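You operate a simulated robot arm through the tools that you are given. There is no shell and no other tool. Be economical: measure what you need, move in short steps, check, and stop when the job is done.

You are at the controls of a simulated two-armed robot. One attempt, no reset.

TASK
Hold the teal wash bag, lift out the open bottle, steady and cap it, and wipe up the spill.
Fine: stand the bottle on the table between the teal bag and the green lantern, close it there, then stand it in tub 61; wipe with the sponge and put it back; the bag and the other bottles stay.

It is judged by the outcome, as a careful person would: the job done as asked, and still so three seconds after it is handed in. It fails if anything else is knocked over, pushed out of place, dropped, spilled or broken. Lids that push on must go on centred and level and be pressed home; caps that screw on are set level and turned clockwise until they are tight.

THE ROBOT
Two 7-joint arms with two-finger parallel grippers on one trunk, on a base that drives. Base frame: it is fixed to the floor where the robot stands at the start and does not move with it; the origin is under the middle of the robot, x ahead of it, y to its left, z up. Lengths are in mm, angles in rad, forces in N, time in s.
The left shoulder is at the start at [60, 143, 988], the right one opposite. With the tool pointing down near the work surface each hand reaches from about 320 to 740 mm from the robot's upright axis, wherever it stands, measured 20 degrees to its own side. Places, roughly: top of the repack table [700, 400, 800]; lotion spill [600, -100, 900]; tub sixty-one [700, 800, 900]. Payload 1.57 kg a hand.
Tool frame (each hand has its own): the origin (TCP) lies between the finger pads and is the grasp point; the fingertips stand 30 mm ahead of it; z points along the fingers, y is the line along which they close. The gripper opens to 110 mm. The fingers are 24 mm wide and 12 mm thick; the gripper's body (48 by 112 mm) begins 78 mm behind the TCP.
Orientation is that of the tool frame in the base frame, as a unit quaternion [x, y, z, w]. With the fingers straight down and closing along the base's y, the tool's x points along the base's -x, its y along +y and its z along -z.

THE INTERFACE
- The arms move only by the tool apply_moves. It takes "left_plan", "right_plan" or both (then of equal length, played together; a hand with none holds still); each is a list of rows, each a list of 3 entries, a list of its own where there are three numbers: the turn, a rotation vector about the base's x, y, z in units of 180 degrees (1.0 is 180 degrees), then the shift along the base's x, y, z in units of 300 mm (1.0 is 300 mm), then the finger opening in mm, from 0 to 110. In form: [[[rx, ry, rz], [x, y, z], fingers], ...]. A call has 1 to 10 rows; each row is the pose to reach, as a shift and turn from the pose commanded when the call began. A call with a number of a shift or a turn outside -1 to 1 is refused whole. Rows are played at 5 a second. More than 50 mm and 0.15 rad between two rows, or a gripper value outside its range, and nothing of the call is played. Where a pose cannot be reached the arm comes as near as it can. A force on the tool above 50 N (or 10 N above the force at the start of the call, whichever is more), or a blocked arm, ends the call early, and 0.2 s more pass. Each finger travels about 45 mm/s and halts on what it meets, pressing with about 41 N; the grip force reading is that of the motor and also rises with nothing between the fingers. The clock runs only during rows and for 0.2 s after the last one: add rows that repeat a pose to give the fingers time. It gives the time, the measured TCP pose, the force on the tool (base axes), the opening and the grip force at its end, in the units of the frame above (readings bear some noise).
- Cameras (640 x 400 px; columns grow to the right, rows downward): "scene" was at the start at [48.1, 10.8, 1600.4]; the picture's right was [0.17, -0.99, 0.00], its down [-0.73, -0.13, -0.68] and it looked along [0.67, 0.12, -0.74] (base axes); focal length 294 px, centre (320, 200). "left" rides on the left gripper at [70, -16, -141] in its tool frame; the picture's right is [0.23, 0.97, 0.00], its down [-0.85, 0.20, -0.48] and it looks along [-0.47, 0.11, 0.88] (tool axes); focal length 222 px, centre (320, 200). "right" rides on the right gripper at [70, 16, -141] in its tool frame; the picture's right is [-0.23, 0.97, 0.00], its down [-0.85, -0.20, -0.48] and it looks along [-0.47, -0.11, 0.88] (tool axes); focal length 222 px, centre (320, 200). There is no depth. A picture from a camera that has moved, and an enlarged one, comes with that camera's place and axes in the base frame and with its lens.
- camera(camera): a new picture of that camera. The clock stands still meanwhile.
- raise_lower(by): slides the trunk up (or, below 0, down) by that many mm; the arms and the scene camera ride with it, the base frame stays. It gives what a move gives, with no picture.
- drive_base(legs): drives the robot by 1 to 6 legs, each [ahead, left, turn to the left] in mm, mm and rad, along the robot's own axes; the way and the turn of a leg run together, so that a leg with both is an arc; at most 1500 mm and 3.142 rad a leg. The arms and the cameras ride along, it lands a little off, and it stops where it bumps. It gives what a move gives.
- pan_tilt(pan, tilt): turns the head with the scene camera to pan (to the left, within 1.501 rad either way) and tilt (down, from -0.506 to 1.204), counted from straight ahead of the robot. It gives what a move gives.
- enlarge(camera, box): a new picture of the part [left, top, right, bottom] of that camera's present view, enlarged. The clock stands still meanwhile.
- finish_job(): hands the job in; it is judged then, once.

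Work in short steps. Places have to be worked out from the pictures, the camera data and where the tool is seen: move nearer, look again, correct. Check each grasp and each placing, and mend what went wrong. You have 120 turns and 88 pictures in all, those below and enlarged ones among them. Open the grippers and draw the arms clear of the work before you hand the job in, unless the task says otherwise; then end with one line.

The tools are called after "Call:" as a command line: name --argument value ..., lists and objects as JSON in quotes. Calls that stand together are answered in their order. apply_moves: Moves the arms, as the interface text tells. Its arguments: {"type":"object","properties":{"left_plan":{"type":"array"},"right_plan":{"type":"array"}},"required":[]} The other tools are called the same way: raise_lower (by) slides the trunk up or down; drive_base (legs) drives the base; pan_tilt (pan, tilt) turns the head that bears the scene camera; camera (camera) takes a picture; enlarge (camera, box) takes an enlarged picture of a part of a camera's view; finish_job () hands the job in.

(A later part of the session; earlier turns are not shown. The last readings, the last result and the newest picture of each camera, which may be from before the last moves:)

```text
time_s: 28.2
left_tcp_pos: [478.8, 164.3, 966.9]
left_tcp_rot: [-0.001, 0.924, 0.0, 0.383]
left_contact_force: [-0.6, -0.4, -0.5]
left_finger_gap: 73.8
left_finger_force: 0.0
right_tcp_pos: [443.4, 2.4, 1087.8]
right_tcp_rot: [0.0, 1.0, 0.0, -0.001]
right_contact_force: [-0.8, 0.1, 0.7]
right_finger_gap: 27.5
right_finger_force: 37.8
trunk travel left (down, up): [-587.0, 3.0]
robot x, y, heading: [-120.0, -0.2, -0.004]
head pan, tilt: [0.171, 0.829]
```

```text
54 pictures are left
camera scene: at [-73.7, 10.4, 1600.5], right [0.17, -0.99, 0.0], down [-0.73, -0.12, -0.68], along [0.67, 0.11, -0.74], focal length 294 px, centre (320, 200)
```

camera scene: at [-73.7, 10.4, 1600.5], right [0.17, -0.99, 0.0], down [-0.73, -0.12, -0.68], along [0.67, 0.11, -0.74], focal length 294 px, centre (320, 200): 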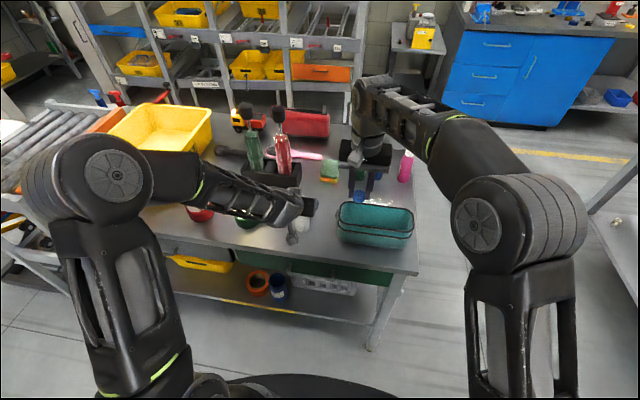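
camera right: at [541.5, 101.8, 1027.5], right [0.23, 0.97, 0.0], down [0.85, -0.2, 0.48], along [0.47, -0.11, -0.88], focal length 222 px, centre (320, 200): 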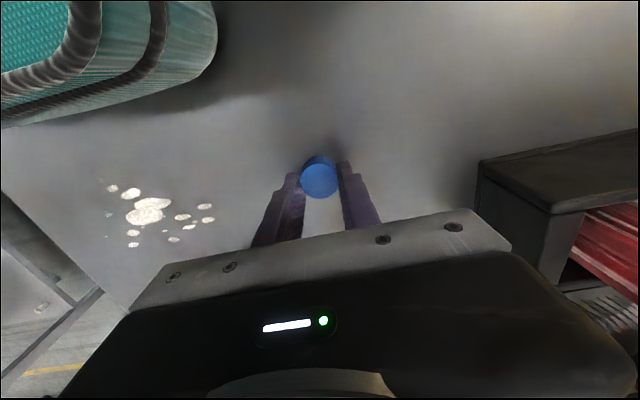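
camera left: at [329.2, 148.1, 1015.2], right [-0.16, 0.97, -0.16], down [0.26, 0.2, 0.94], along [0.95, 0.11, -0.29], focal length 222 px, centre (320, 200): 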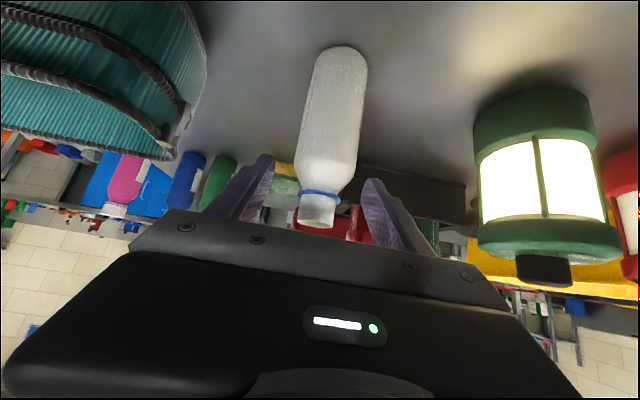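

The fingers straddle the bottle cleanly and the forearm rises away from the lantern. I descend to the mid-body and close gently.

Call:
apply_moves --left_plan '[[[0, 0, 0], [0, 0, -0.1], 74], [[0, 0, 0], [0, 0, -0.2], 70], [[0, 0, 0], [0, 0, -0.2], 60], [[0, 0, 0], [0, 0, -0.2], 50], [[0, 0, 0], [0, 0, -0.2], 42], [[0, 0, 0], [0, 0, -0.2], 35], [[0, 0, 0], [0, 0, -0.2], 30], [[0, 0, 0], [0, 0, -0.2], 30]]'

Call:
camera --camera "left"

Call:
enlarge --camera "scene" --box '[200, 150, 400, 280]'

```text
time_s: 30.0
left_tcp_pos: [480.3, 164.0, 905.2]
left_tcp_rot: [0.0, 0.924, 0.0, 0.383]
left_contact_force: [1.2, 0.6, 0.4]
left_finger_gap: 45.1
left_finger_force: 41.1
right_tcp_pos: [443.7, 3.7, 1088.0]
right_tcp_rot: [0.0, 1.0, -0.001, 0.0]
right_contact_force: [-0.1, 0.6, 0.8]
right_finger_gap: 27.5
right_finger_force: 37.8
trunk travel left (down, up): [-587.0, 3.0]
robot x, y, heading: [-122.4, -1.8, -0.002]
head pan, tilt: [0.171, 0.829]
```

```text
53 pictures are left
camera left: at [331.2, 146.6, 955.0], right [-0.16, 0.97, -0.16], down [0.26, 0.2, 0.94], along [0.95, 0.11, -0.29], focal length 222 px, centre (320, 200)
```

left: 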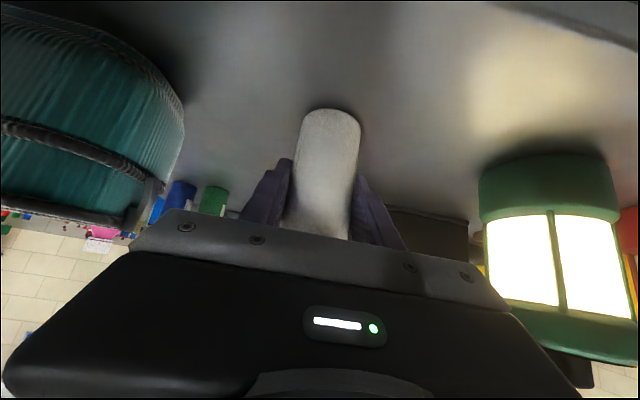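

```text
3.08 times, centred on (300, 215) of scene
camera zoom: at [-73.1, 10.9, 1600.4], right [0.17, -0.99, 0.0], down [-0.73, -0.12, -0.68], along [0.67, 0.11, -0.74], focal length 906 px, centre (382, 154)
```

zoom: 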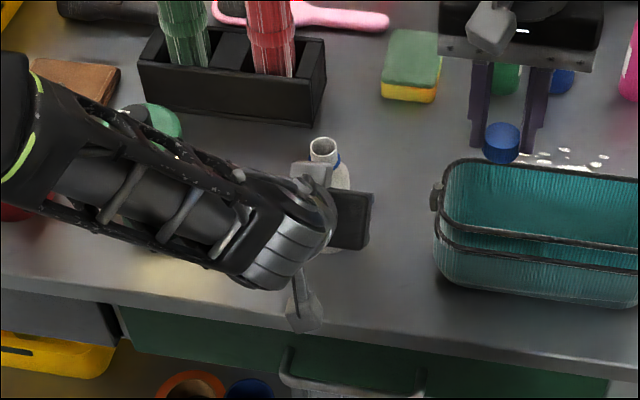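

The bottle is held upright. I bring the cap over the mouth at z≈1088 first and check alignment.

Call:
apply_moves --right_plan '[[[0, 0, 0], [0.04, 0.12, 0], 15], [[0, 0, 0], [0.08, 0.24, 0], 15], [[0, 0, 0], [0.12, 0.36, 0], 15], [[0, 0, 0], [0.125, 0.46, 0], 15], [[0, 0, 0], [0.125, 0.533, 0], 15], [[0, 0, 0], [0.125, 0.533, 0], 15]]'

Call:
camera --camera "right"

Call:
enlarge --camera "scene" --box '[240, 110, 380, 220]'

```text
time_s: 31.4
left_tcp_pos: [479.3, 167.0, 905.0]
left_tcp_rot: [-0.002, 0.923, -0.001, 0.384]
left_contact_force: [-0.2, 0.2, 0.4]
left_finger_gap: 45.0
left_finger_force: 40.7
right_tcp_pos: [425.7, 150.3, 1076.0]
right_tcp_rot: [-0.019, 0.999, -0.006, 0.033]
right_contact_force: [1.0, 0.8, -0.9]
right_finger_gap: 27.5
right_finger_force: 38.6
right hand out of reach, approached as far as the arm can: row 1, 2, 3, 4, 5, 6
trunk travel left (down, up): [-587.0, 3.0]
robot x, y, heading: [-117.9, -0.2, 0.0]
head pan, tilt: [0.171, 0.829]
```

```text
51 pictures are left
camera right: at [346.0, 165.5, 1214.3], right [0.19, 0.98, 0.0], down [0.83, -0.16, 0.54], along [0.53, -0.1, -0.84], focal length 222 px, centre (320, 200)
```

right: 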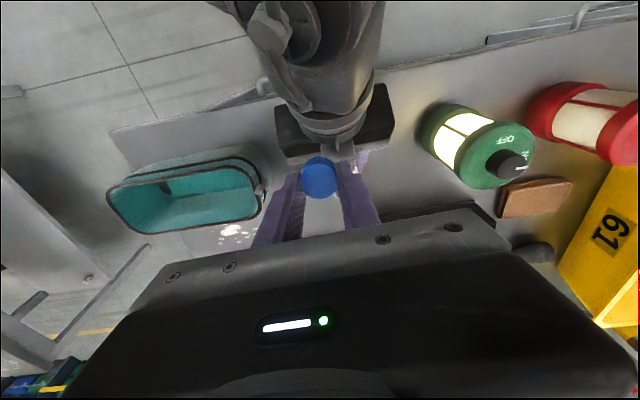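

```text
3.64 times, centred on (310, 165) of scene
camera zoom: at [-75.2, 17.9, 1600.4], right [0.17, -0.99, 0.01], down [-0.73, -0.13, -0.68], along [0.67, 0.11, -0.74], focal length 1070 px, centre (356, 327)
```

zoom: 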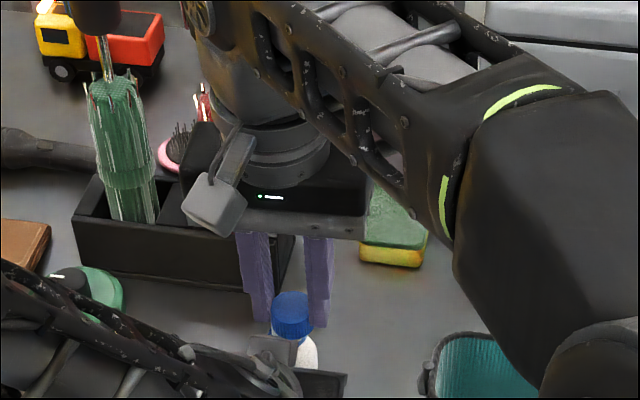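

The right arm can't reach there squarely from here, so I'll turn the base left to bring its shoulder closer. First the right hand withdraws, then the left releases the bottle and rises.

Call:
apply_moves --right_plan '[[[0, 0, 0], [-0.05, -0.1, 0], 15], [[0, 0, 0], [-0.1, -0.22, 0], 15], [[0, 0, 0], [-0.125, -0.35, 0], 15], [[0, 0, 0], [-0.125, -0.45, 0], 15], [[0, 0, 0], [-0.125, -0.533, 0], 15], [[0, 0, 0], [-0.125, -0.533, 0], 15]]'

Call:
apply_moves --left_plan '[[[0, 0, 0], [0, 0, 0], 55], [[0, 0, 0], [0, 0, 0], 70], [[0, 0, 0], [0, 0, 0], 74], [[0, 0, 0], [0, 0, 0.15], 74], [[0, 0, 0], [0, 0, 0.3], 74], [[0, 0, 0], [0, 0, 0.45], 74], [[0, 0, 0], [0, 0, 0.6], 74], [[0, 0, 0], [0, 0, 0.7], 74]]'

Call:
camera --camera "scene"

```text
time_s: 32.8
left_tcp_pos: [481.1, 164.5, 906.1]
left_tcp_rot: [0.0, 0.923, 0.0, 0.384]
left_contact_force: [-0.3, -0.3, -0.6]
left_finger_gap: 44.9
left_finger_force: 41.0
right_tcp_pos: [388.0, -13.5, 1078.1]
right_tcp_rot: [-0.02, 0.999, -0.002, 0.032]
right_contact_force: [0.1, -0.8, 0.3]
right_finger_gap: 27.0
right_finger_force: 38.1
trunk travel left (down, up): [-587.0, 3.0]
robot x, y, heading: [-123.3, 0.6, -0.005]
head pan, tilt: [0.171, 0.829]
```

```text
time_s: 34.6
left_tcp_pos: [479.9, 166.5, 1118.6]
left_tcp_rot: [0.0, 0.923, 0.001, 0.384]
left_contact_force: [0.9, 0.3, 0.0]
left_finger_gap: 74.0
left_finger_force: 0.2
right_tcp_pos: [386.6, -12.5, 1077.8]
right_tcp_rot: [-0.021, 0.999, -0.002, 0.032]
right_contact_force: [0.6, 0.5, -0.2]
right_finger_gap: 27.5
right_finger_force: 38.0
trunk travel left (down, up): [-587.0, 3.0]
robot x, y, heading: [-121.0, 0.7, -0.003]
head pan, tilt: [0.171, 0.829]
```

```text
49 pictures are left
camera scene: at [-73.7, 10.8, 1600.4], right [0.17, -0.99, 0.0], down [-0.73, -0.12, -0.68], along [0.67, 0.11, -0.74], focal length 294 px, centre (320, 200)
```

scene: 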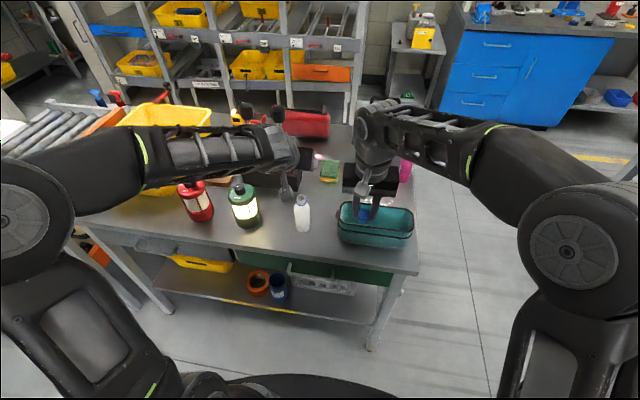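

The bottle stands free. I turn the base left by 0.45 rad and pan the head back to keep the table in view.

Call:
drive_base --legs '[[0, 0, 0.45]]'

Call:
pan_tilt --pan -0.2 --tilt 0.829

Call:
camera --camera "scene"

```text
time_s: 36.3
left_tcp_pos: [354.4, 406.2, 1117.4]
left_tcp_rot: [-0.199, 0.902, 0.083, 0.375]
left_contact_force: [0.0, 0.2, 0.5]
left_finger_gap: 73.9
left_finger_force: 0.0
right_tcp_pos: [344.2, 202.0, 1078.5]
right_tcp_rot: [-0.236, 0.971, 0.005, 0.032]
right_contact_force: [-0.9, -0.8, 0.2]
right_finger_gap: 27.4
right_finger_force: 38.0
trunk travel left (down, up): [-587.0, 3.0]
robot x, y, heading: [-124.7, 1.0, 0.434]
head pan, tilt: [0.171, 0.829]
```

```text
time_s: 37.2
left_tcp_pos: [352.8, 405.2, 1117.6]
left_tcp_rot: [-0.2, 0.902, 0.083, 0.375]
left_contact_force: [-0.7, 0.0, 0.6]
left_finger_gap: 74.0
left_finger_force: 0.2
right_tcp_pos: [345.0, 201.6, 1077.6]
right_tcp_rot: [-0.236, 0.971, 0.005, 0.032]
right_contact_force: [-0.2, -0.2, 0.0]
right_finger_gap: 27.5
right_finger_force: 37.2
trunk travel left (down, up): [-587.0, 3.0]
robot x, y, heading: [-121.1, 1.2, 0.435]
head pan, tilt: [-0.201, 0.829]
```

```text
48 pictures are left
camera scene: at [-71.5, 3.3, 1600.4], right [0.23, -0.97, 0.0], down [-0.72, -0.17, -0.68], along [0.66, 0.16, -0.74], focal length 294 px, centre (320, 200)
```

scene: 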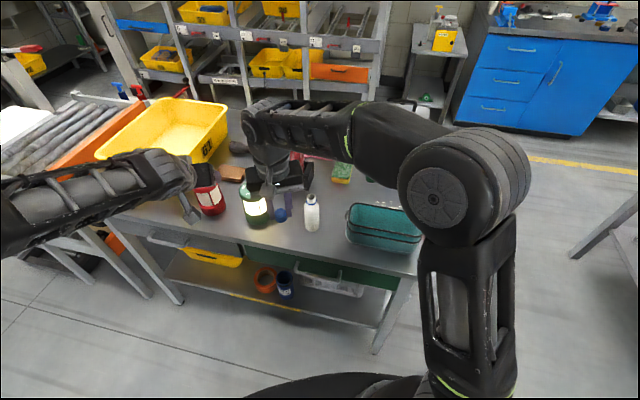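

The right hand moves aside and is squared vertical. The left hand returns above the bottle, keeping its new yaw.

Call:
apply_moves --right_plan '[[[-0.002, 0.005, 0], [0.06, -0.12, 0.01], 15], [[-0.004, 0.01, 0], [0.12, -0.25, 0.02], 15], [[-0.0075, 0.015, 0], [0.18, -0.38, 0.04], 15], [[-0.0075, 0.019, 0], [0.24, -0.5, 0.04], 15], [[-0.0075, 0.019, 0], [0.283, -0.607, 0.04], 15], [[-0.0075, 0.019, 0], [0.283, -0.607, 0.04], 15], [[-0.0075, 0.019, 0], [0.283, -0.607, 0.04], 15], [[-0.0075, 0.019, 0], [0.283, -0.607, 0.04], 15], [[-0.0075, 0.019, 0], [0.283, -0.607, 0.04], 15]]' --left_plan '[[[0, 0, 0], [0, 0, 0], 74], [[0, 0, 0], [0, 0, 0], 74], [[0, 0, 0], [0.07, -0.13, 0], 74], [[0, 0, 0], [0.14, -0.27, 0], 74], [[0, 0, 0], [0.21, -0.4, 0], 74], [[0, 0, 0], [0.28, -0.53, 0], 74], [[0, 0, 0], [0.35, -0.67, 0], 74], [[0, 0, 0], [0.423, -0.803, 0], 74], [[0, 0, 0], [0.423, -0.803, 0], 74]]'

Call:
camera --camera "left"

```text
time_s: 39.2
left_tcp_pos: [478.6, 168.0, 1119.5]
left_tcp_rot: [-0.2, 0.901, 0.084, 0.375]
left_contact_force: [-14.3, 10.5, 1.2]
left_finger_gap: 74.1
left_finger_force: 0.0
right_tcp_pos: [430.6, 19.3, 1088.8]
right_tcp_rot: [-0.234, 0.972, 0.0, 0.001]
right_contact_force: [14.2, -10.2, -1.1]
right_finger_gap: 27.7
right_finger_force: 37.9
trunk travel left (down, up): [-587.0, 3.0]
robot x, y, heading: [-121.6, -2.2, 0.435]
head pan, tilt: [-0.201, 0.829]
```

```text
47 pictures are left
camera left: at [350.9, 88.8, 1168.8], right [-0.56, 0.81, -0.16], down [0.16, 0.29, 0.94], along [0.82, 0.5, -0.29], focal length 222 px, centre (320, 200)
```

left: 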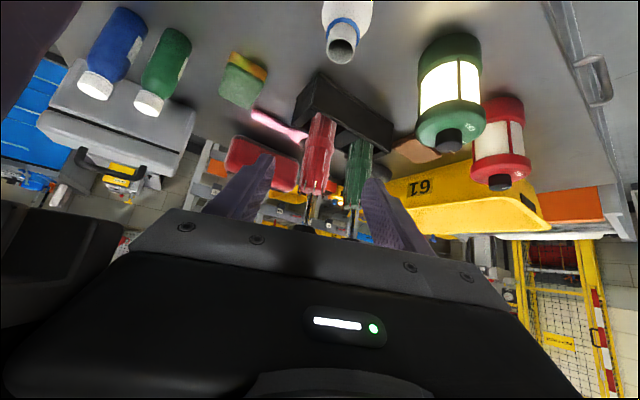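

The two hands are touching, with equal and opposite forces of about 17 N. I move the right one away.

Call:
apply_moves --right_plan '[[[0, 0, 0], [0.07, -0.08, 0], 15], [[0, 0, 0], [0.15, -0.2, 0], 15], [[0, 0, 0], [0.22, -0.3, 0], 15], [[0, 0, 0], [0.22, -0.3, 0], 15]]'

Call:
camera --camera "scene"

Call:
camera --camera "right"

```text
time_s: 40.2
left_tcp_pos: [480.9, 166.6, 1120.1]
left_tcp_rot: [-0.199, 0.902, 0.082, 0.374]
left_contact_force: [0.4, 0.4, 0.8]
left_finger_gap: 73.9
left_finger_force: 0.0
right_tcp_pos: [495.0, -70.7, 1091.3]
right_tcp_rot: [-0.236, 0.972, 0.0, 0.0]
right_contact_force: [-0.5, -0.1, 0.2]
right_finger_gap: 27.5
right_finger_force: 38.1
trunk travel left (down, up): [-587.0, 3.0]
robot x, y, heading: [-124.1, 0.8, 0.436]
head pan, tilt: [-0.201, 0.829]
```

```text
46 pictures are left
camera scene: at [-71.8, 3.4, 1600.4], right [0.23, -0.97, 0.0], down [-0.72, -0.17, -0.68], along [0.66, 0.16, -0.74], focal length 294 px, centre (320, 200)
```

scene: 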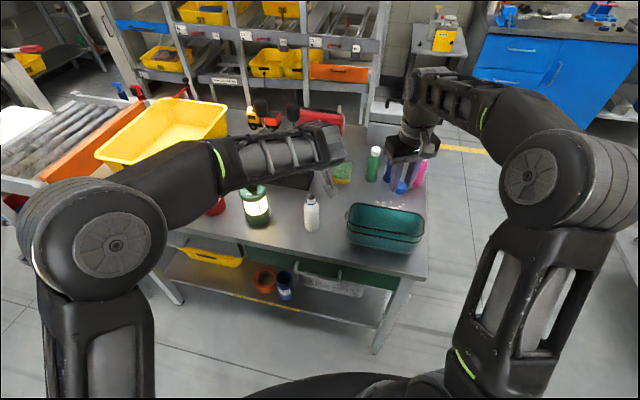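

```text
45 pictures are left
camera right: at [426.1, -87.1, 1233.7], right [-0.24, 0.97, 0.0], down [0.85, 0.21, 0.48], along [0.46, 0.12, -0.88], focal length 222 px, centre (320, 200)
```

right: 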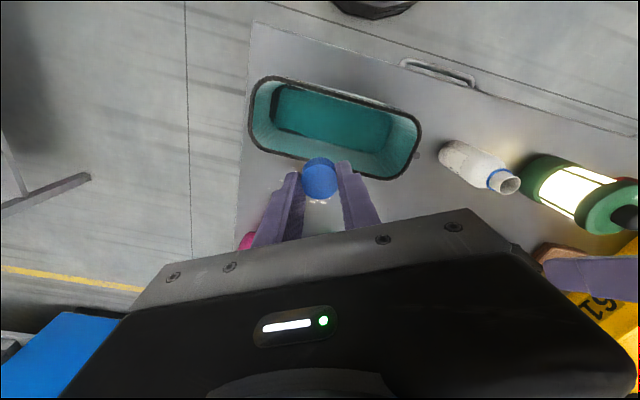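

The mouth is at about (479, 166, 982). I turn the left hand's yaw back to straight ahead, which keeps its wrist out of the right arm's way, and lower it astride the bottle.

Call:
apply_moves --left_plan '[[[0, 0, -0.035], [0, -0.002, 0], 74], [[0, 0, -0.07], [0, -0.004, 0], 74], [[0, 0, -0.105], [0, -0.004, 0], 74], [[0, 0, -0.139], [0, -0.004, 0], 74], [[0, 0, -0.139], [0, -0.004, -0.15], 74], [[0, 0, -0.139], [0, -0.004, -0.3], 74], [[0, 0, -0.139], [0, -0.004, -0.4], 74], [[0, 0, -0.139], [0, -0.004, -0.4], 74]]'

Call:
camera --camera "left"

```text
time_s: 42.0
left_tcp_pos: [480.7, 164.3, 997.9]
left_tcp_rot: [-0.001, 0.923, 0.0, 0.384]
left_contact_force: [0.1, 0.2, 0.2]
left_finger_gap: 74.0
left_finger_force: 0.1
right_tcp_pos: [494.8, -69.4, 1091.4]
right_tcp_rot: [-0.236, 0.972, 0.001, 0.001]
right_contact_force: [0.0, 0.2, 0.3]
right_finger_gap: 27.6
right_finger_force: 38.1
trunk travel left (down, up): [-587.0, 3.0]
robot x, y, heading: [-124.3, -2.3, 0.435]
head pan, tilt: [-0.201, 0.829]
```

```text
44 pictures are left
camera left: at [330.9, 147.7, 1047.1], right [-0.16, 0.97, -0.16], down [0.26, 0.2, 0.94], along [0.95, 0.11, -0.29], focal length 222 px, centre (320, 200)
```

left: 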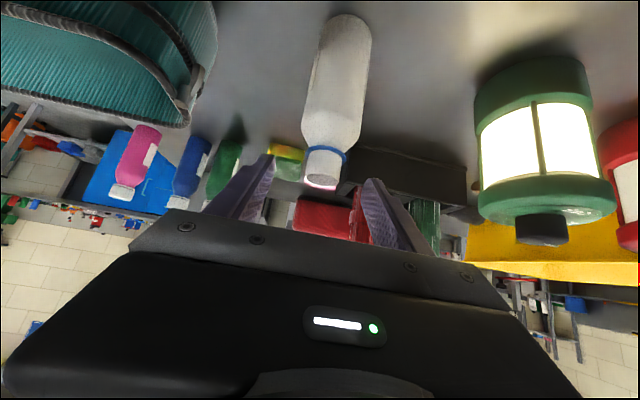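

Centred between the fingers. I go down to the body and close.

Call:
apply_moves --left_plan '[[[0, 0, 0], [0, 0, -0.12], 74], [[0, 0, 0], [0, 0, -0.24], 72], [[0, 0, 0], [0, 0, -0.32], 68], [[0, 0, 0], [0, 0, -0.32], 58], [[0, 0, 0], [0, 0, -0.32], 48], [[0, 0, 0], [0, 0, -0.32], 40], [[0, 0, 0], [0, 0, -0.32], 30], [[0, 0, 0], [0, 0, -0.32], 30]]'

Call:
apply_moves --right_plan '[[[0, 0, 0], [0, 0.13, 0], 15], [[0, 0, 0], [0, 0.26, 0], 15], [[0, 0, 0], [0, 0.4, 0], 15], [[0, 0, 0], [-0.01, 0.53, 0], 15], [[0, 0, 0], [-0.03, 0.66, -0.03], 15], [[0, 0, 0], [-0.05, 0.785, -0.08], 15], [[0, 0, 0], [-0.05, 0.785, -0.12], 15], [[0, 0, 0], [-0.05, 0.785, -0.12], 15]]'

Call:
camera --camera "right"

Call:
camera --camera "scene"

```text
time_s: 43.8
left_tcp_pos: [479.9, 163.8, 901.8]
left_tcp_rot: [0.0, 0.924, 0.001, 0.383]
left_contact_force: [0.2, -0.5, 0.0]
left_finger_gap: 45.1
left_finger_force: 38.7
right_tcp_pos: [495.5, -69.7, 1090.8]
right_tcp_rot: [-0.236, 0.972, 0.001, 0.0]
right_contact_force: [-0.1, -0.4, 0.1]
right_finger_gap: 27.6
right_finger_force: 38.1
trunk travel left (down, up): [-587.0, 3.0]
robot x, y, heading: [-123.8, -3.5, 0.43]
head pan, tilt: [-0.201, 0.829]
```

```text
time_s: 45.6
left_tcp_pos: [479.7, 164.2, 902.9]
left_tcp_rot: [0.001, 0.923, 0.0, 0.384]
left_contact_force: [-1.1, -0.3, 0.0]
left_finger_gap: 45.0
left_finger_force: 41.1
right_tcp_pos: [479.4, 167.0, 1054.2]
right_tcp_rot: [-0.236, 0.972, 0.001, 0.0]
right_contact_force: [-0.2, -0.4, -0.1]
right_finger_gap: 27.5
right_finger_force: 38.2
trunk travel left (down, up): [-587.0, 3.0]
robot x, y, heading: [-120.1, 0.6, 0.435]
head pan, tilt: [-0.201, 0.829]
```

```text
43 pictures are left
camera right: at [411.0, 148.6, 1197.3], right [-0.24, 0.97, 0.0], down [0.85, 0.21, 0.48], along [0.46, 0.12, -0.88], focal length 222 px, centre (320, 200)
```

right: 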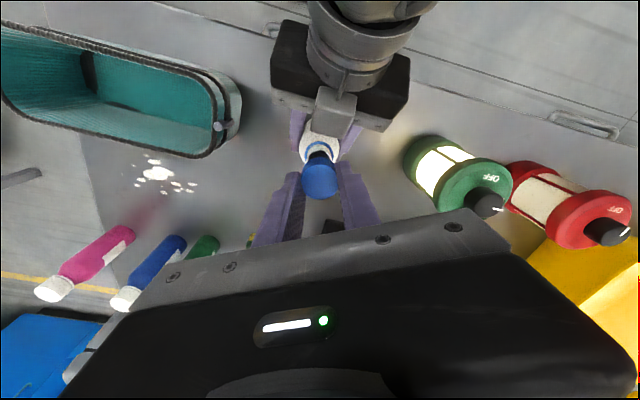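

```text
42 pictures are left
camera scene: at [-71.5, 3.2, 1600.4], right [0.23, -0.97, 0.0], down [-0.72, -0.17, -0.68], along [0.66, 0.16, -0.74], focal length 294 px, centre (320, 200)
```

scene: 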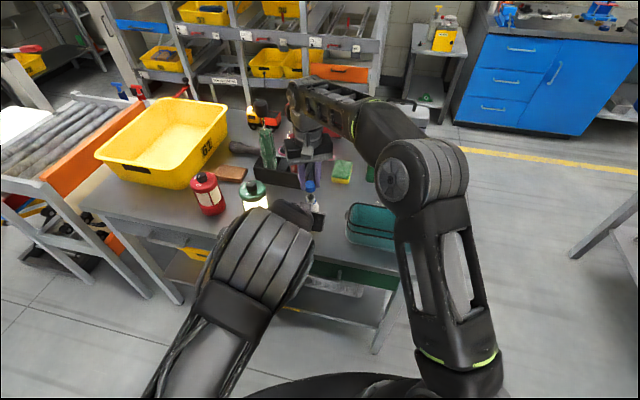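

The cap is hovering over the mouth, and I check the alignment enlarged from two views.

Call:
enlarge --camera "right" --box '[270, 110, 370, 210]'

Call:
enlarge --camera "scene" --box '[270, 150, 350, 230]'

```text
4.00 times, centred on (320, 160) of right
camera zoom: at [411.0, 148.6, 1197.3], right [-0.24, 0.97, 0.0], down [0.85, 0.21, 0.48], along [0.46, 0.12, -0.88], focal length 888 px, centre (320, 360)
```

zoom: 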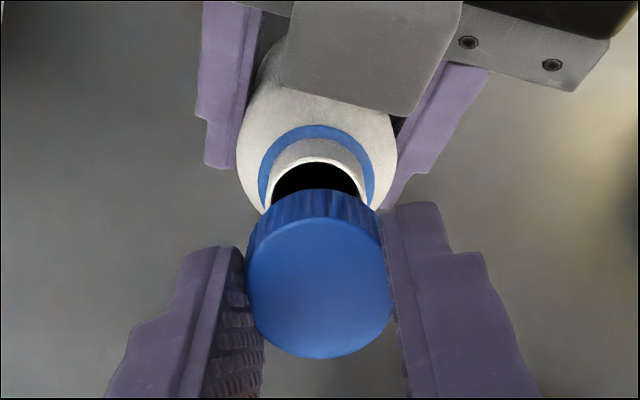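

```text
5.00 times, centred on (310, 190) of scene
camera zoom: at [-71.5, 3.2, 1600.4], right [0.23, -0.97, 0.0], down [-0.72, -0.17, -0.68], along [0.66, 0.16, -0.74], focal length 1472 px, centre (370, 250)
```

zoom: 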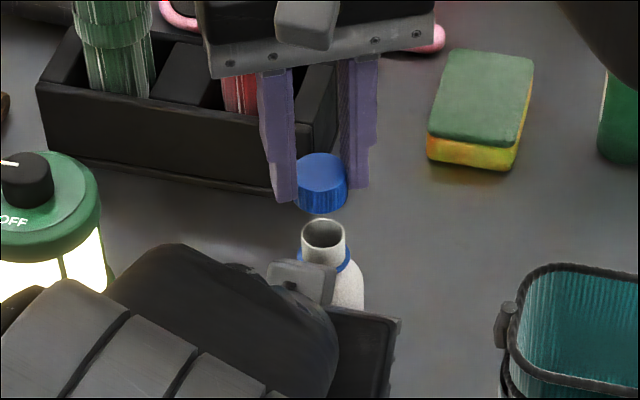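

The cap centre (481.0, 166.7) and mouth centre (480.7, 166.4) agree to within half a millimetre. I lower it in small steps toward contact.

Call:
apply_moves --right_plan '[[[0, 0, 0], [0, 0, -0.05], 15], [[0, 0, 0], [0, 0, -0.1], 15], [[0, 0, 0], [0, 0, -0.107], 15], [[0, 0, 0], [0, 0, -0.114], 15], [[0, 0, 0], [0, 0, -0.12], 15], [[0, 0, 0], [0, 0, -0.127], 15], [[0, 0, 0], [0, 0, -0.127], 15]]'

Call:
enlarge --camera "right" --box '[270, 110, 370, 210]'

Call:
enlarge --camera "scene" --box '[270, 150, 350, 230]'

```text
time_s: 47.2
left_tcp_pos: [481.6, 165.8, 901.3]
left_tcp_rot: [0.001, 0.923, 0.0, 0.384]
left_contact_force: [-0.3, 0.9, -0.3]
left_finger_gap: 45.1
left_finger_force: 41.4
right_tcp_pos: [480.4, 165.7, 1016.9]
right_tcp_rot: [-0.236, 0.972, 0.0, 0.0]
right_contact_force: [-0.8, -0.1, -1.1]
right_finger_gap: 27.9
right_finger_force: 37.8
trunk travel left (down, up): [-587.0, 3.0]
robot x, y, heading: [-122.2, -2.4, 0.438]
head pan, tilt: [-0.201, 0.829]
```

```text
4.00 times, centred on (320, 160) of right
camera zoom: at [411.2, 148.1, 1158.5], right [-0.24, 0.97, 0.0], down [0.85, 0.21, 0.48], along [0.46, 0.12, -0.88], focal length 888 px, centre (320, 360)
```

zoom: 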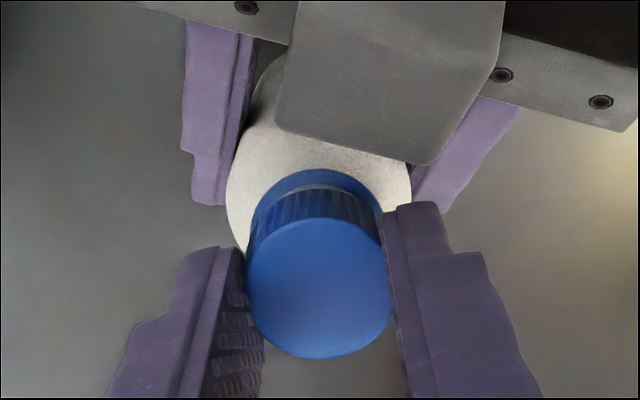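

```text
5.00 times, centred on (310, 190) of scene
camera zoom: at [-71.4, 3.2, 1600.4], right [0.23, -0.97, 0.0], down [-0.72, -0.17, -0.68], along [0.66, 0.16, -0.74], focal length 1472 px, centre (370, 250)
```

zoom: 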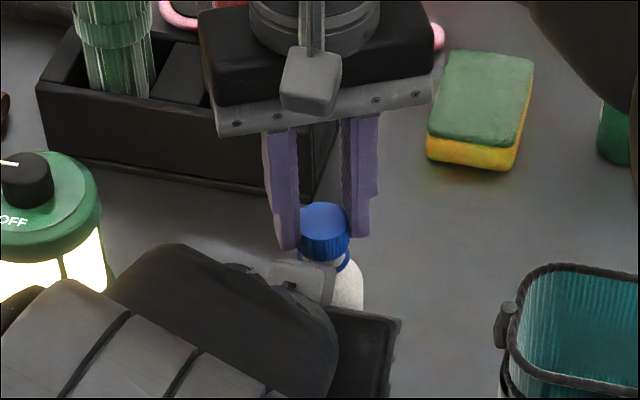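

Still centred and level with no contact yet. I continue down 1 mm per row.

Call:
apply_moves --right_plan '[[[0, 0, 0], [0, 0, -0.0035], 15], [[0, 0, 0], [0, 0, -0.007], 15], [[0, 0, 0], [0, 0, -0.01], 15], [[0, 0, 0], [0, 0, -0.0135], 15], [[0, 0, 0], [0, 0, -0.017], 15], [[0, 0, 0], [0, 0, -0.02], 15], [[0, 0, 0], [0, 0, -0.02], 15]]'

```text
time_s: 48.8
left_tcp_pos: [481.4, 166.0, 902.8]
left_tcp_rot: [0.0, 0.924, 0.0, 0.383]
left_contact_force: [12.9, 5.7, -6.2]
left_finger_gap: 45.0
left_finger_force: 41.7
right_tcp_pos: [481.0, 166.3, 1010.6]
right_tcp_rot: [-0.236, 0.972, 0.001, 0.0]
right_contact_force: [-10.6, -6.1, 11.9]
right_finger_gap: 27.8
right_finger_force: 37.6
trunk travel left (down, up): [-587.0, 3.0]
robot x, y, heading: [-122.2, -0.3, 0.433]
head pan, tilt: [-0.201, 0.829]
```

There is contact, with a sideways component toward −x/−y, so the cap sits slightly off in +x/+y. I ease up 1 mm and shift it about (−1, −0.6) mm.

Call:
apply_moves --right_plan '[[[0, 0, 0], [-0.002, -0.001, 0.004], 15], [[0, 0, 0], [-0.0035, -0.002, 0.004], 15], [[0, 0, 0], [-0.0035, -0.002, 0.004], 15]]'

Call:
enlarge --camera "right" --box '[270, 110, 370, 210]'

Call:
enlarge --camera "scene" --box '[290, 170, 340, 220]'

```text
time_s: 49.6
left_tcp_pos: [480.8, 164.0, 901.8]
left_tcp_rot: [0.001, 0.924, -0.001, 0.383]
left_contact_force: [0.5, 3.4, 0.3]
left_finger_gap: 45.1
left_finger_force: 40.5
right_tcp_pos: [480.3, 164.5, 1011.1]
right_tcp_rot: [-0.236, 0.972, 0.0, 0.001]
right_contact_force: [-0.5, -1.2, 0.0]
right_finger_gap: 27.4
right_finger_force: 38.3
trunk travel left (down, up): [-587.0, 3.0]
robot x, y, heading: [-122.0, -3.9, 0.429]
head pan, tilt: [-0.201, 0.829]
```

```text
4.00 times, centred on (320, 160) of right
camera zoom: at [411.0, 147.4, 1153.9], right [-0.24, 0.97, 0.0], down [0.85, 0.21, 0.48], along [0.46, 0.12, -0.88], focal length 888 px, centre (320, 360)
```

zoom: 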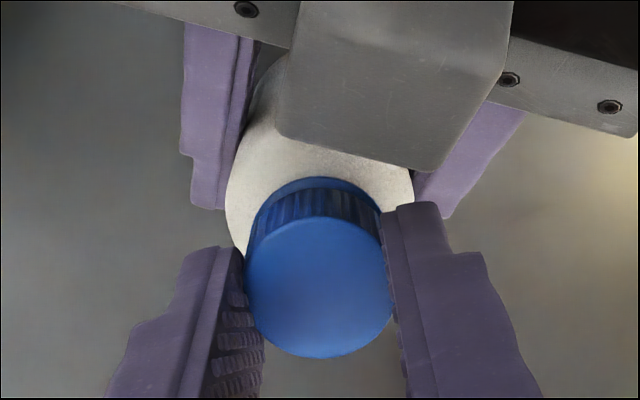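

```text
8.00 times, centred on (315, 195) of scene
camera zoom: at [-71.5, 3.2, 1600.4], right [0.23, -0.97, 0.0], down [-0.72, -0.17, -0.68], along [0.66, 0.16, -0.74], focal length 2354 px, centre (360, 240)
```

zoom: 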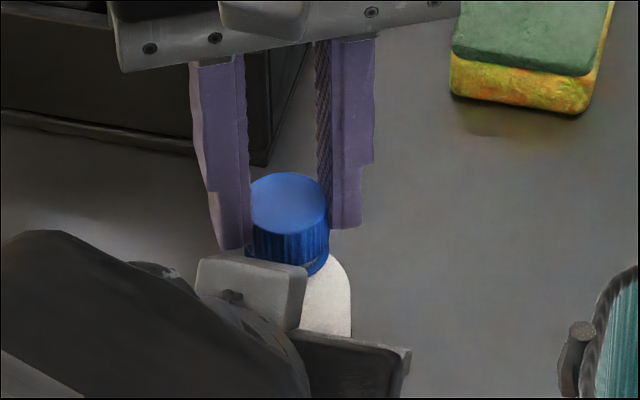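

The forces dropped to nearly zero with the cap centred. I lower again in small steps.

Call:
apply_moves --right_plan '[[[0, 0, 0], [0, 0, -0.0035], 15], [[0, 0, 0], [0, 0, -0.007], 15], [[0, 0, 0], [0, 0, -0.01], 15], [[0, 0, 0], [0, 0, -0.0135], 15], [[0, 0, 0], [0, 0, -0.017], 15], [[0, 0, 0], [0, 0, -0.017], 15]]'

```text
time_s: 51.0
left_tcp_pos: [479.5, 165.2, 902.6]
left_tcp_rot: [0.0, 0.923, 0.0, 0.384]
left_contact_force: [11.1, 1.1, -12.4]
left_finger_gap: 45.0
left_finger_force: 40.5
right_tcp_pos: [479.3, 164.4, 1008.2]
right_tcp_rot: [-0.235, 0.972, 0.002, 0.001]
right_contact_force: [-3.5, -2.2, 33.3]
right_finger_gap: 27.7
right_finger_force: 37.9
trunk travel left (down, up): [-587.0, 3.0]
robot x, y, heading: [-123.0, 1.5, 0.43]
head pan, tilt: [-0.201, 0.829]
```

The cap is down over the neck with 33 N. Before turning, I ease the pressure and re-grip the bottle 15 mm lower with the left hand, so the turning fingers clear the left gripper.

Call:
apply_moves --right_plan '[[[0, 0, 0], [0, 0, 0.003], 15], [[0, 0, 0], [0, 0, 0.003], 15], [[0, 0, 0], [0, 0, 0.003], 15], [[0, 0, 0], [0, 0, 0.003], 15], [[0, 0, 0], [0, 0, 0.003], 15], [[0, 0, 0], [0, 0, 0.003], 15], [[0, 0, 0], [0, 0, 0.003], 15], [[0, 0, 0], [0, 0, 0.003], 15]]' --left_plan '[[[0, 0, 0], [0, 0, 0], 30], [[0, 0, 0], [0, 0, 0], 52], [[0, 0, 0], [0, 0, 0], 52], [[0, 0, 0], [0, 0, -0.025], 52], [[0, 0, 0], [0, 0, -0.05], 52], [[0, 0, 0], [0, 0, -0.05], 40], [[0, 0, 0], [0, 0, -0.05], 30], [[0, 0, 0], [0, 0, -0.05], 30]]'

Call:
enlarge --camera "scene" --box '[280, 160, 350, 230]'

```text
time_s: 52.8
left_tcp_pos: [479.2, 164.7, 887.9]
left_tcp_rot: [0.002, 0.924, -0.001, 0.383]
left_contact_force: [-4.0, -0.9, 0.5]
left_finger_gap: 45.3
left_finger_force: 36.6
right_tcp_pos: [478.3, 164.3, 1009.3]
right_tcp_rot: [-0.235, 0.972, 0.0, 0.001]
right_contact_force: [3.5, 3.9, 22.6]
right_finger_gap: 27.3
right_finger_force: 38.4
trunk travel left (down, up): [-587.0, 3.0]
robot x, y, heading: [-120.5, -0.7, 0.433]
head pan, tilt: [-0.201, 0.829]
```

```text
5.71 times, centred on (315, 195) of scene
camera zoom: at [-73.7, 2.8, 1600.5], right [0.23, -0.97, 0.0], down [-0.72, -0.17, -0.68], along [0.66, 0.16, -0.74], focal length 1682 px, centre (349, 229)
```

zoom: 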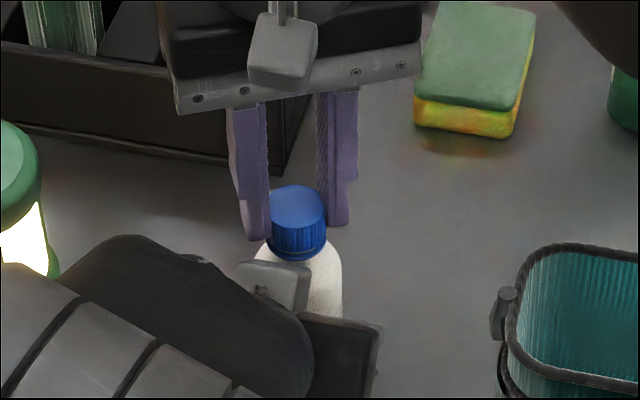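

The left hand holds lower and the cap sits level on the neck. Now I turn clockwise by 1.4 rad, descending slightly.

Call:
apply_moves --right_plan '[[[0, 0, -0.045], [0, 0, 0], 15], [[0, 0, -0.09], [0, 0, 0], 15], [[0, 0, -0.135], [0, 0, 0], 15], [[0, 0, -0.18], [0, 0, -0.001], 15], [[0, 0, -0.225], [0, 0, -0.001], 15], [[0, 0, -0.27], [0, 0, -0.001], 15], [[0, 0, -0.315], [0, 0, -0.002], 15], [[0, 0, -0.36], [0, 0, -0.002], 15], [[0, 0, -0.405], [0, 0, -0.002], 15], [[0, 0, -0.45], [0, 0, -0.003], 15]]'

Call:
enlarge --camera "scene" --box '[280, 160, 350, 230]'

```text
time_s: 55.0
left_tcp_pos: [478.6, 164.3, 888.1]
left_tcp_rot: [0.001, 0.923, 0.0, 0.384]
left_contact_force: [-0.4, 1.1, -3.5]
left_finger_gap: 45.1
left_finger_force: 40.8
right_tcp_pos: [479.3, 165.1, 1008.0]
right_tcp_rot: [0.453, 0.891, 0.002, 0.0]
right_contact_force: [-2.5, -3.4, 23.6]
right_finger_gap: 27.6
right_finger_force: 37.8
trunk travel left (down, up): [-587.0, 3.0]
robot x, y, heading: [-120.4, 0.6, 0.439]
head pan, tilt: [-0.201, 0.829]
```

```text
5.71 times, centred on (315, 195) of scene
camera zoom: at [-73.5, 2.4, 1600.4], right [0.23, -0.97, 0.0], down [-0.72, -0.17, -0.68], along [0.66, 0.16, -0.74], focal length 1682 px, centre (349, 229)
```

zoom: 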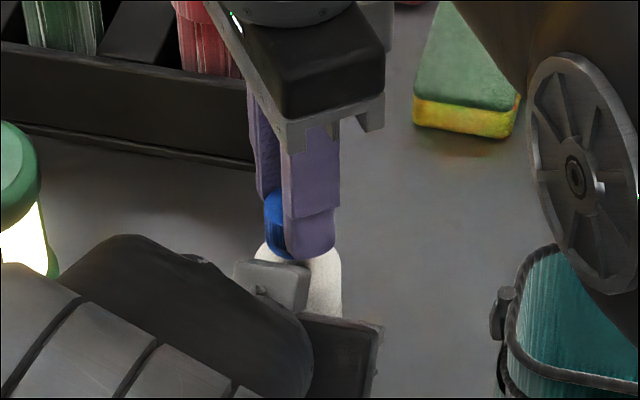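

The turn is smooth and level, and the cap has gone down about 1 mm. I continue another 1.4 rad clockwise.

Call:
apply_moves --right_plan '[[[0, 0, -0.045], [0, 0, 0], 15], [[0, 0, -0.09], [0, 0, -0.001], 15], [[0, 0, -0.135], [0, 0, -0.001], 15], [[0, 0, -0.18], [0, 0, -0.001], 15], [[0, 0, -0.225], [0, 0, -0.002], 15], [[0, 0, -0.27], [0, 0, -0.002], 15], [[0, 0, -0.315], [0, 0, -0.002], 15], [[0, 0, -0.36], [0, 0, -0.003], 15], [[0, 0, -0.405], [0, 0, -0.003], 15], [[0, 0, -0.45], [0, 0, -0.003], 15]]'

Call:
enlarge --camera "scene" --box '[280, 160, 350, 230]'

```text
time_s: 57.2
left_tcp_pos: [479.6, 164.3, 887.4]
left_tcp_rot: [0.001, 0.924, 0.001, 0.383]
left_contact_force: [-8.6, 5.1, -4.1]
left_finger_gap: 45.2
left_finger_force: 41.2
right_tcp_pos: [478.8, 163.9, 1006.7]
right_tcp_rot: [0.923, 0.384, 0.001, 0.002]
right_contact_force: [11.2, -10.5, 24.4]
right_finger_gap: 27.1
right_finger_force: 37.9
trunk travel left (down, up): [-587.0, 3.0]
robot x, y, heading: [-122.0, 0.1, 0.436]
head pan, tilt: [-0.201, 0.829]
```

```text
5.71 times, centred on (315, 195) of scene
camera zoom: at [-73.3, 2.2, 1600.4], right [0.23, -0.97, 0.0], down [-0.72, -0.17, -0.68], along [0.66, 0.16, -0.74], focal length 1682 px, centre (349, 229)
```

zoom: 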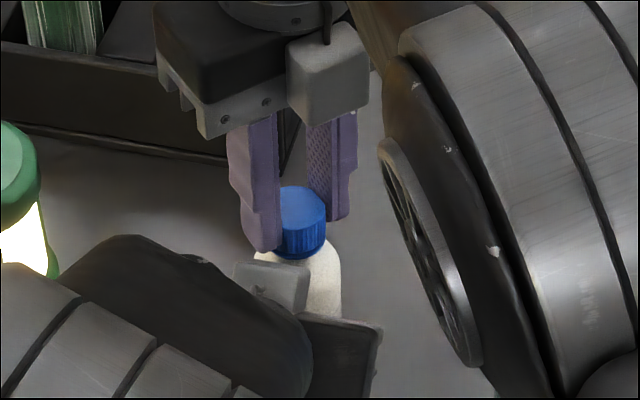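

The cap has moved down another ~1.3 mm. I open the right fingers, turn back anticlockwise, and will re-grip for another turn.

Call:
apply_moves --right_plan '[[[0, 0, 0], [0, 0, 0.003], 30], [[0, 0, 0], [0, 0, 0.003], 42], [[0, 0, 0], [0, 0, 0.003], 42], [[0, 0, 0.045], [0, 0, 0.003], 42], [[0, 0, 0.09], [0, 0, 0.003], 42], [[0, 0, 0.135], [0, 0, 0.003], 42], [[0, 0, 0.18], [0, 0, 0.003], 42], [[0, 0, 0.225], [0, 0, 0.003], 42], [[0, 0, 0.27], [0, 0, 0.003], 42], [[0, 0, 0.315], [0, 0, 0.003], 42]]'

Call:
apply_moves --right_plan '[[[0, 0, 0.045], [0, 0, 0], 42], [[0, 0, 0.09], [0, 0, 0], 42], [[0, 0, 0.135], [0, 0, 0], 42], [[0, 0, 0.18], [0, 0, 0], 42], [[0, 0, 0.225], [0, 0, 0], 42], [[0, 0, 0.27], [0, 0, 0], 42], [[0, 0, 0.315], [0, 0, 0], 42], [[0, 0, 0.36], [0, 0, 0], 42], [[0, 0, 0.405], [0, 0, 0], 42], [[0, 0, 0.45], [0, 0, 0], 42]]'

Call:
enlarge --camera "right" --box '[250, 90, 390, 230]'

Call:
enlarge --camera "scene" --box '[280, 160, 350, 230]'

```text
time_s: 59.4
left_tcp_pos: [480.2, 160.0, 888.0]
left_tcp_rot: [0.003, 0.923, -0.003, 0.384]
left_contact_force: [-3.4, -31.5, -6.9]
left_finger_gap: 45.2
left_finger_force: 41.1
right_tcp_pos: [479.0, 171.2, 1008.1]
right_tcp_rot: [0.627, 0.779, 0.008, -0.001]
right_contact_force: [8.9, 33.6, 22.4]
right_finger_gap: 29.5
right_finger_force: 0.0
trunk travel left (down, up): [-587.0, 3.0]
robot x, y, heading: [-120.9, -2.0, 0.437]
head pan, tilt: [-0.201, 0.829]
```

```text
time_s: 61.6
left_tcp_pos: [481.0, 164.1, 887.1]
left_tcp_rot: [0.0, 0.923, 0.0, 0.384]
left_contact_force: [1.1, 2.7, 7.2]
left_finger_gap: 44.8
left_finger_force: 41.0
right_tcp_pos: [478.6, 165.2, 1007.8]
right_tcp_rot: [-0.028, 1.0, 0.0, 0.0]
right_contact_force: [-0.4, -0.3, 0.0]
right_finger_gap: 41.9
right_finger_force: 0.1
trunk travel left (down, up): [-587.0, 3.0]
robot x, y, heading: [-120.7, -3.6, 0.438]
head pan, tilt: [-0.201, 0.829]
```

```text
2.86 times, centred on (320, 160) of right
camera zoom: at [408.0, 178.1, 1149.7], right [0.17, 0.98, 0.0], down [0.86, -0.15, 0.48], along [0.47, -0.08, -0.88], focal length 635 px, centre (320, 314)
```

zoom: 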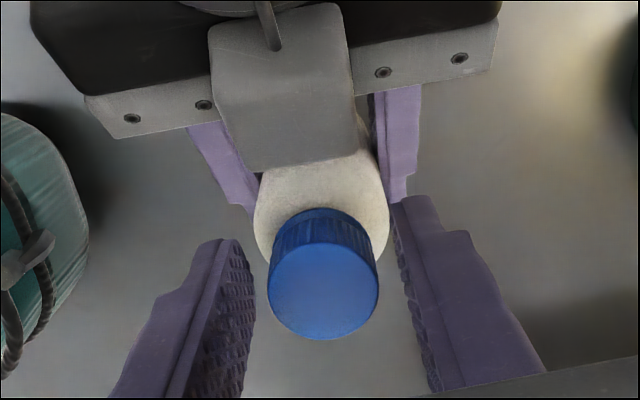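

```text
5.71 times, centred on (315, 195) of scene
camera zoom: at [-72.1, 3.4, 1600.4], right [0.23, -0.97, 0.0], down [-0.72, -0.17, -0.68], along [0.66, 0.16, -0.74], focal length 1682 px, centre (349, 229)
```

zoom: 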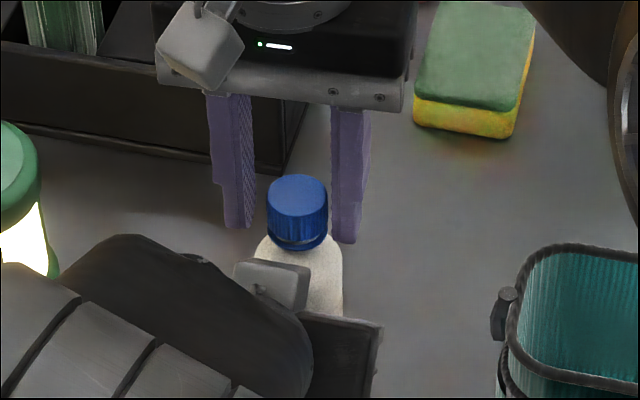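

The right hand is back at yaw ≈ 0 and the cap is still on level. I re-grip it and turn clockwise again with light downward pressure.

Call:
apply_moves --right_plan '[[[0, 0, 0], [0.002, -0.001, -0.003], 34], [[0, 0, 0], [0.002, -0.001, -0.003], 22], [[0, 0, 0], [0.002, -0.001, -0.003], 15], [[0, 0, 0], [0.002, -0.001, -0.006], 15], [[0, 0, 0], [0.002, -0.001, -0.006], 15]]'

Call:
apply_moves --right_plan '[[[0, 0, -0.045], [0, 0, 0], 15], [[0, 0, -0.09], [0, 0, 0], 15], [[0, 0, -0.135], [0, 0, -0.001], 15], [[0, 0, -0.18], [0, 0, -0.001], 15], [[0, 0, -0.225], [0, 0, -0.002], 15], [[0, 0, -0.27], [0, 0, -0.002], 15], [[0, 0, -0.315], [0, 0, -0.003], 15], [[0, 0, -0.36], [0, 0, -0.003], 15], [[0, 0, -0.405], [0, 0, -0.004], 15], [[0, 0, -0.45], [0, 0, -0.004], 15]]'

Call:
enlarge --camera "scene" --box '[280, 160, 350, 230]'

```text
time_s: 62.8
left_tcp_pos: [480.1, 165.9, 886.8]
left_tcp_rot: [0.0, 0.923, 0.0, 0.385]
left_contact_force: [6.1, 3.6, 5.5]
left_finger_gap: 45.4
left_finger_force: 40.5
right_tcp_pos: [479.9, 165.0, 1006.5]
right_tcp_rot: [-0.027, 1.0, 0.002, 0.001]
right_contact_force: [-5.1, -0.4, 6.0]
right_finger_gap: 28.1
right_finger_force: 38.5
trunk travel left (down, up): [-587.0, 3.0]
robot x, y, heading: [-119.5, -3.6, 0.438]
head pan, tilt: [-0.201, 0.829]
```

```text
time_s: 65.0
left_tcp_pos: [479.5, 162.7, 886.8]
left_tcp_rot: [0.003, 0.924, -0.001, 0.383]
left_contact_force: [-18.5, -13.8, 4.6]
left_finger_gap: 45.9
left_finger_force: 41.4
right_tcp_pos: [480.5, 164.4, 1005.6]
right_tcp_rot: [0.63, 0.776, 0.003, 0.001]
right_contact_force: [18.0, 9.4, 4.6]
right_finger_gap: 28.3
right_finger_force: 38.2
trunk travel left (down, up): [-587.0, 3.0]
robot x, y, heading: [-125.3, 1.0, 0.437]
head pan, tilt: [-0.201, 0.829]
```

```text
5.71 times, centred on (315, 195) of scene
camera zoom: at [-72.5, 2.3, 1600.4], right [0.23, -0.97, 0.0], down [-0.72, -0.17, -0.68], along [0.66, 0.16, -0.74], focal length 1682 px, centre (349, 229)
```

zoom: 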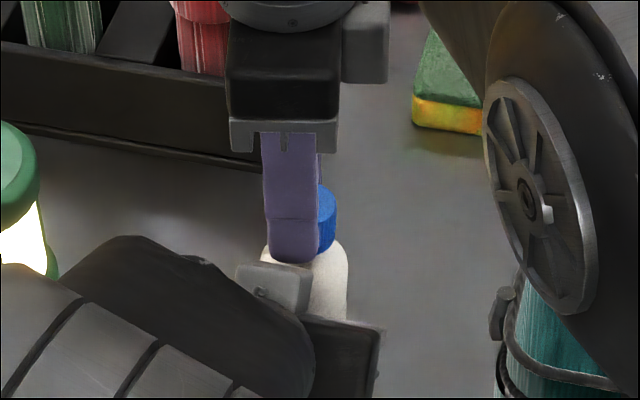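

The side forces show the near right finger touching the left gripper's front block. I re-grip the bottle with the left hand drawn back 15 mm, so the bottle sits nearer its fingertips.

Call:
apply_moves --left_plan '[[[0, 0, 0], [0, 0, 0], 45], [[0, 0, 0], [0, 0, 0], 54], [[0, 0, 0], [-0.01, 0, 0], 54], [[0, 0, 0], [-0.03, 0, 0], 54], [[0, 0, 0], [-0.05, 0, 0], 54], [[0, 0, 0], [-0.05, 0, 0], 44], [[0, 0, 0], [-0.05, 0, 0], 30], [[0, 0, 0], [-0.05, 0, 0], 30]]'

Call:
enlarge --camera "scene" --box '[280, 160, 350, 230]'

```text
time_s: 66.8
left_tcp_pos: [466.1, 164.4, 886.8]
left_tcp_rot: [0.001, 0.923, -0.001, 0.384]
left_contact_force: [3.5, -2.9, 0.2]
left_finger_gap: 45.9
left_finger_force: 33.8
right_tcp_pos: [478.3, 164.3, 1003.5]
right_tcp_rot: [0.629, 0.777, 0.0, 0.0]
right_contact_force: [-5.3, 3.4, 13.2]
right_finger_gap: 28.3
right_finger_force: 38.7
trunk travel left (down, up): [-587.0, 3.0]
robot x, y, heading: [-122.0, -3.1, 0.432]
head pan, tilt: [-0.201, 0.829]
```

```text
5.71 times, centred on (315, 195) of scene
camera zoom: at [-72.9, 2.9, 1600.4], right [0.23, -0.97, 0.0], down [-0.72, -0.17, -0.68], along [0.66, 0.16, -0.74], focal length 1682 px, centre (349, 229)
```

zoom: 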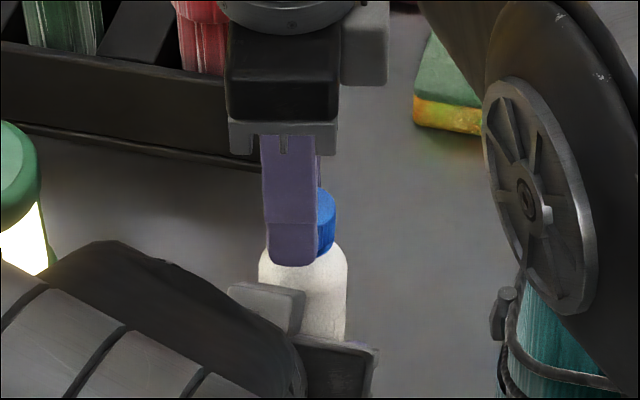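

Clear now, with a light 13 N downward load. I continue clockwise another 1.1 rad.

Call:
apply_moves --right_plan '[[[0, 0, -0.045], [0, 0, 0], 15], [[0, 0, -0.09], [0, 0, -0.001], 15], [[0, 0, -0.135], [0, 0, -0.001], 15], [[0, 0, -0.18], [0, 0, -0.002], 15], [[0, 0, -0.225], [0, 0, -0.002], 15], [[0, 0, -0.27], [0, 0, -0.003], 15], [[0, 0, -0.315], [0, 0, -0.003], 15], [[0, 0, -0.35], [0, 0, -0.003], 15]]'

Call:
enlarge --camera "scene" --box '[280, 160, 350, 230]'

```text
time_s: 68.6
left_tcp_pos: [464.8, 164.3, 886.0]
left_tcp_rot: [0.0, 0.924, 0.0, 0.382]
left_contact_force: [-12.7, -5.1, 6.6]
left_finger_gap: 45.3
left_finger_force: 41.0
right_tcp_pos: [478.4, 164.2, 1003.0]
right_tcp_rot: [0.943, 0.332, 0.001, 0.001]
right_contact_force: [7.9, 3.8, 5.8]
right_finger_gap: 28.3
right_finger_force: 38.3
trunk travel left (down, up): [-587.0, 3.0]
robot x, y, heading: [-117.5, -4.4, 0.436]
head pan, tilt: [-0.201, 0.829]
```

```text
5.71 times, centred on (315, 195) of scene
camera zoom: at [-73.3, 2.6, 1600.4], right [0.23, -0.97, 0.0], down [-0.72, -0.17, -0.68], along [0.66, 0.16, -0.74], focal length 1682 px, centre (349, 229)
```

zoom: 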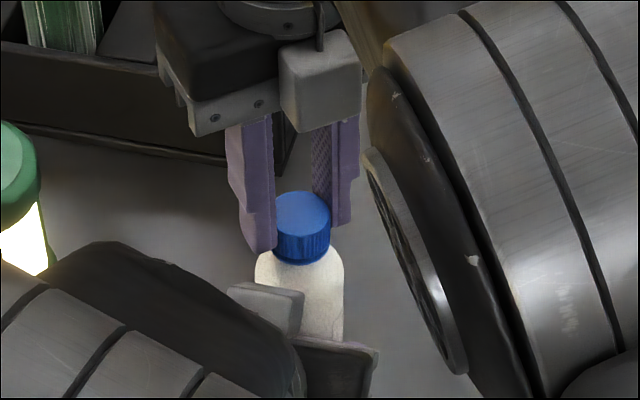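

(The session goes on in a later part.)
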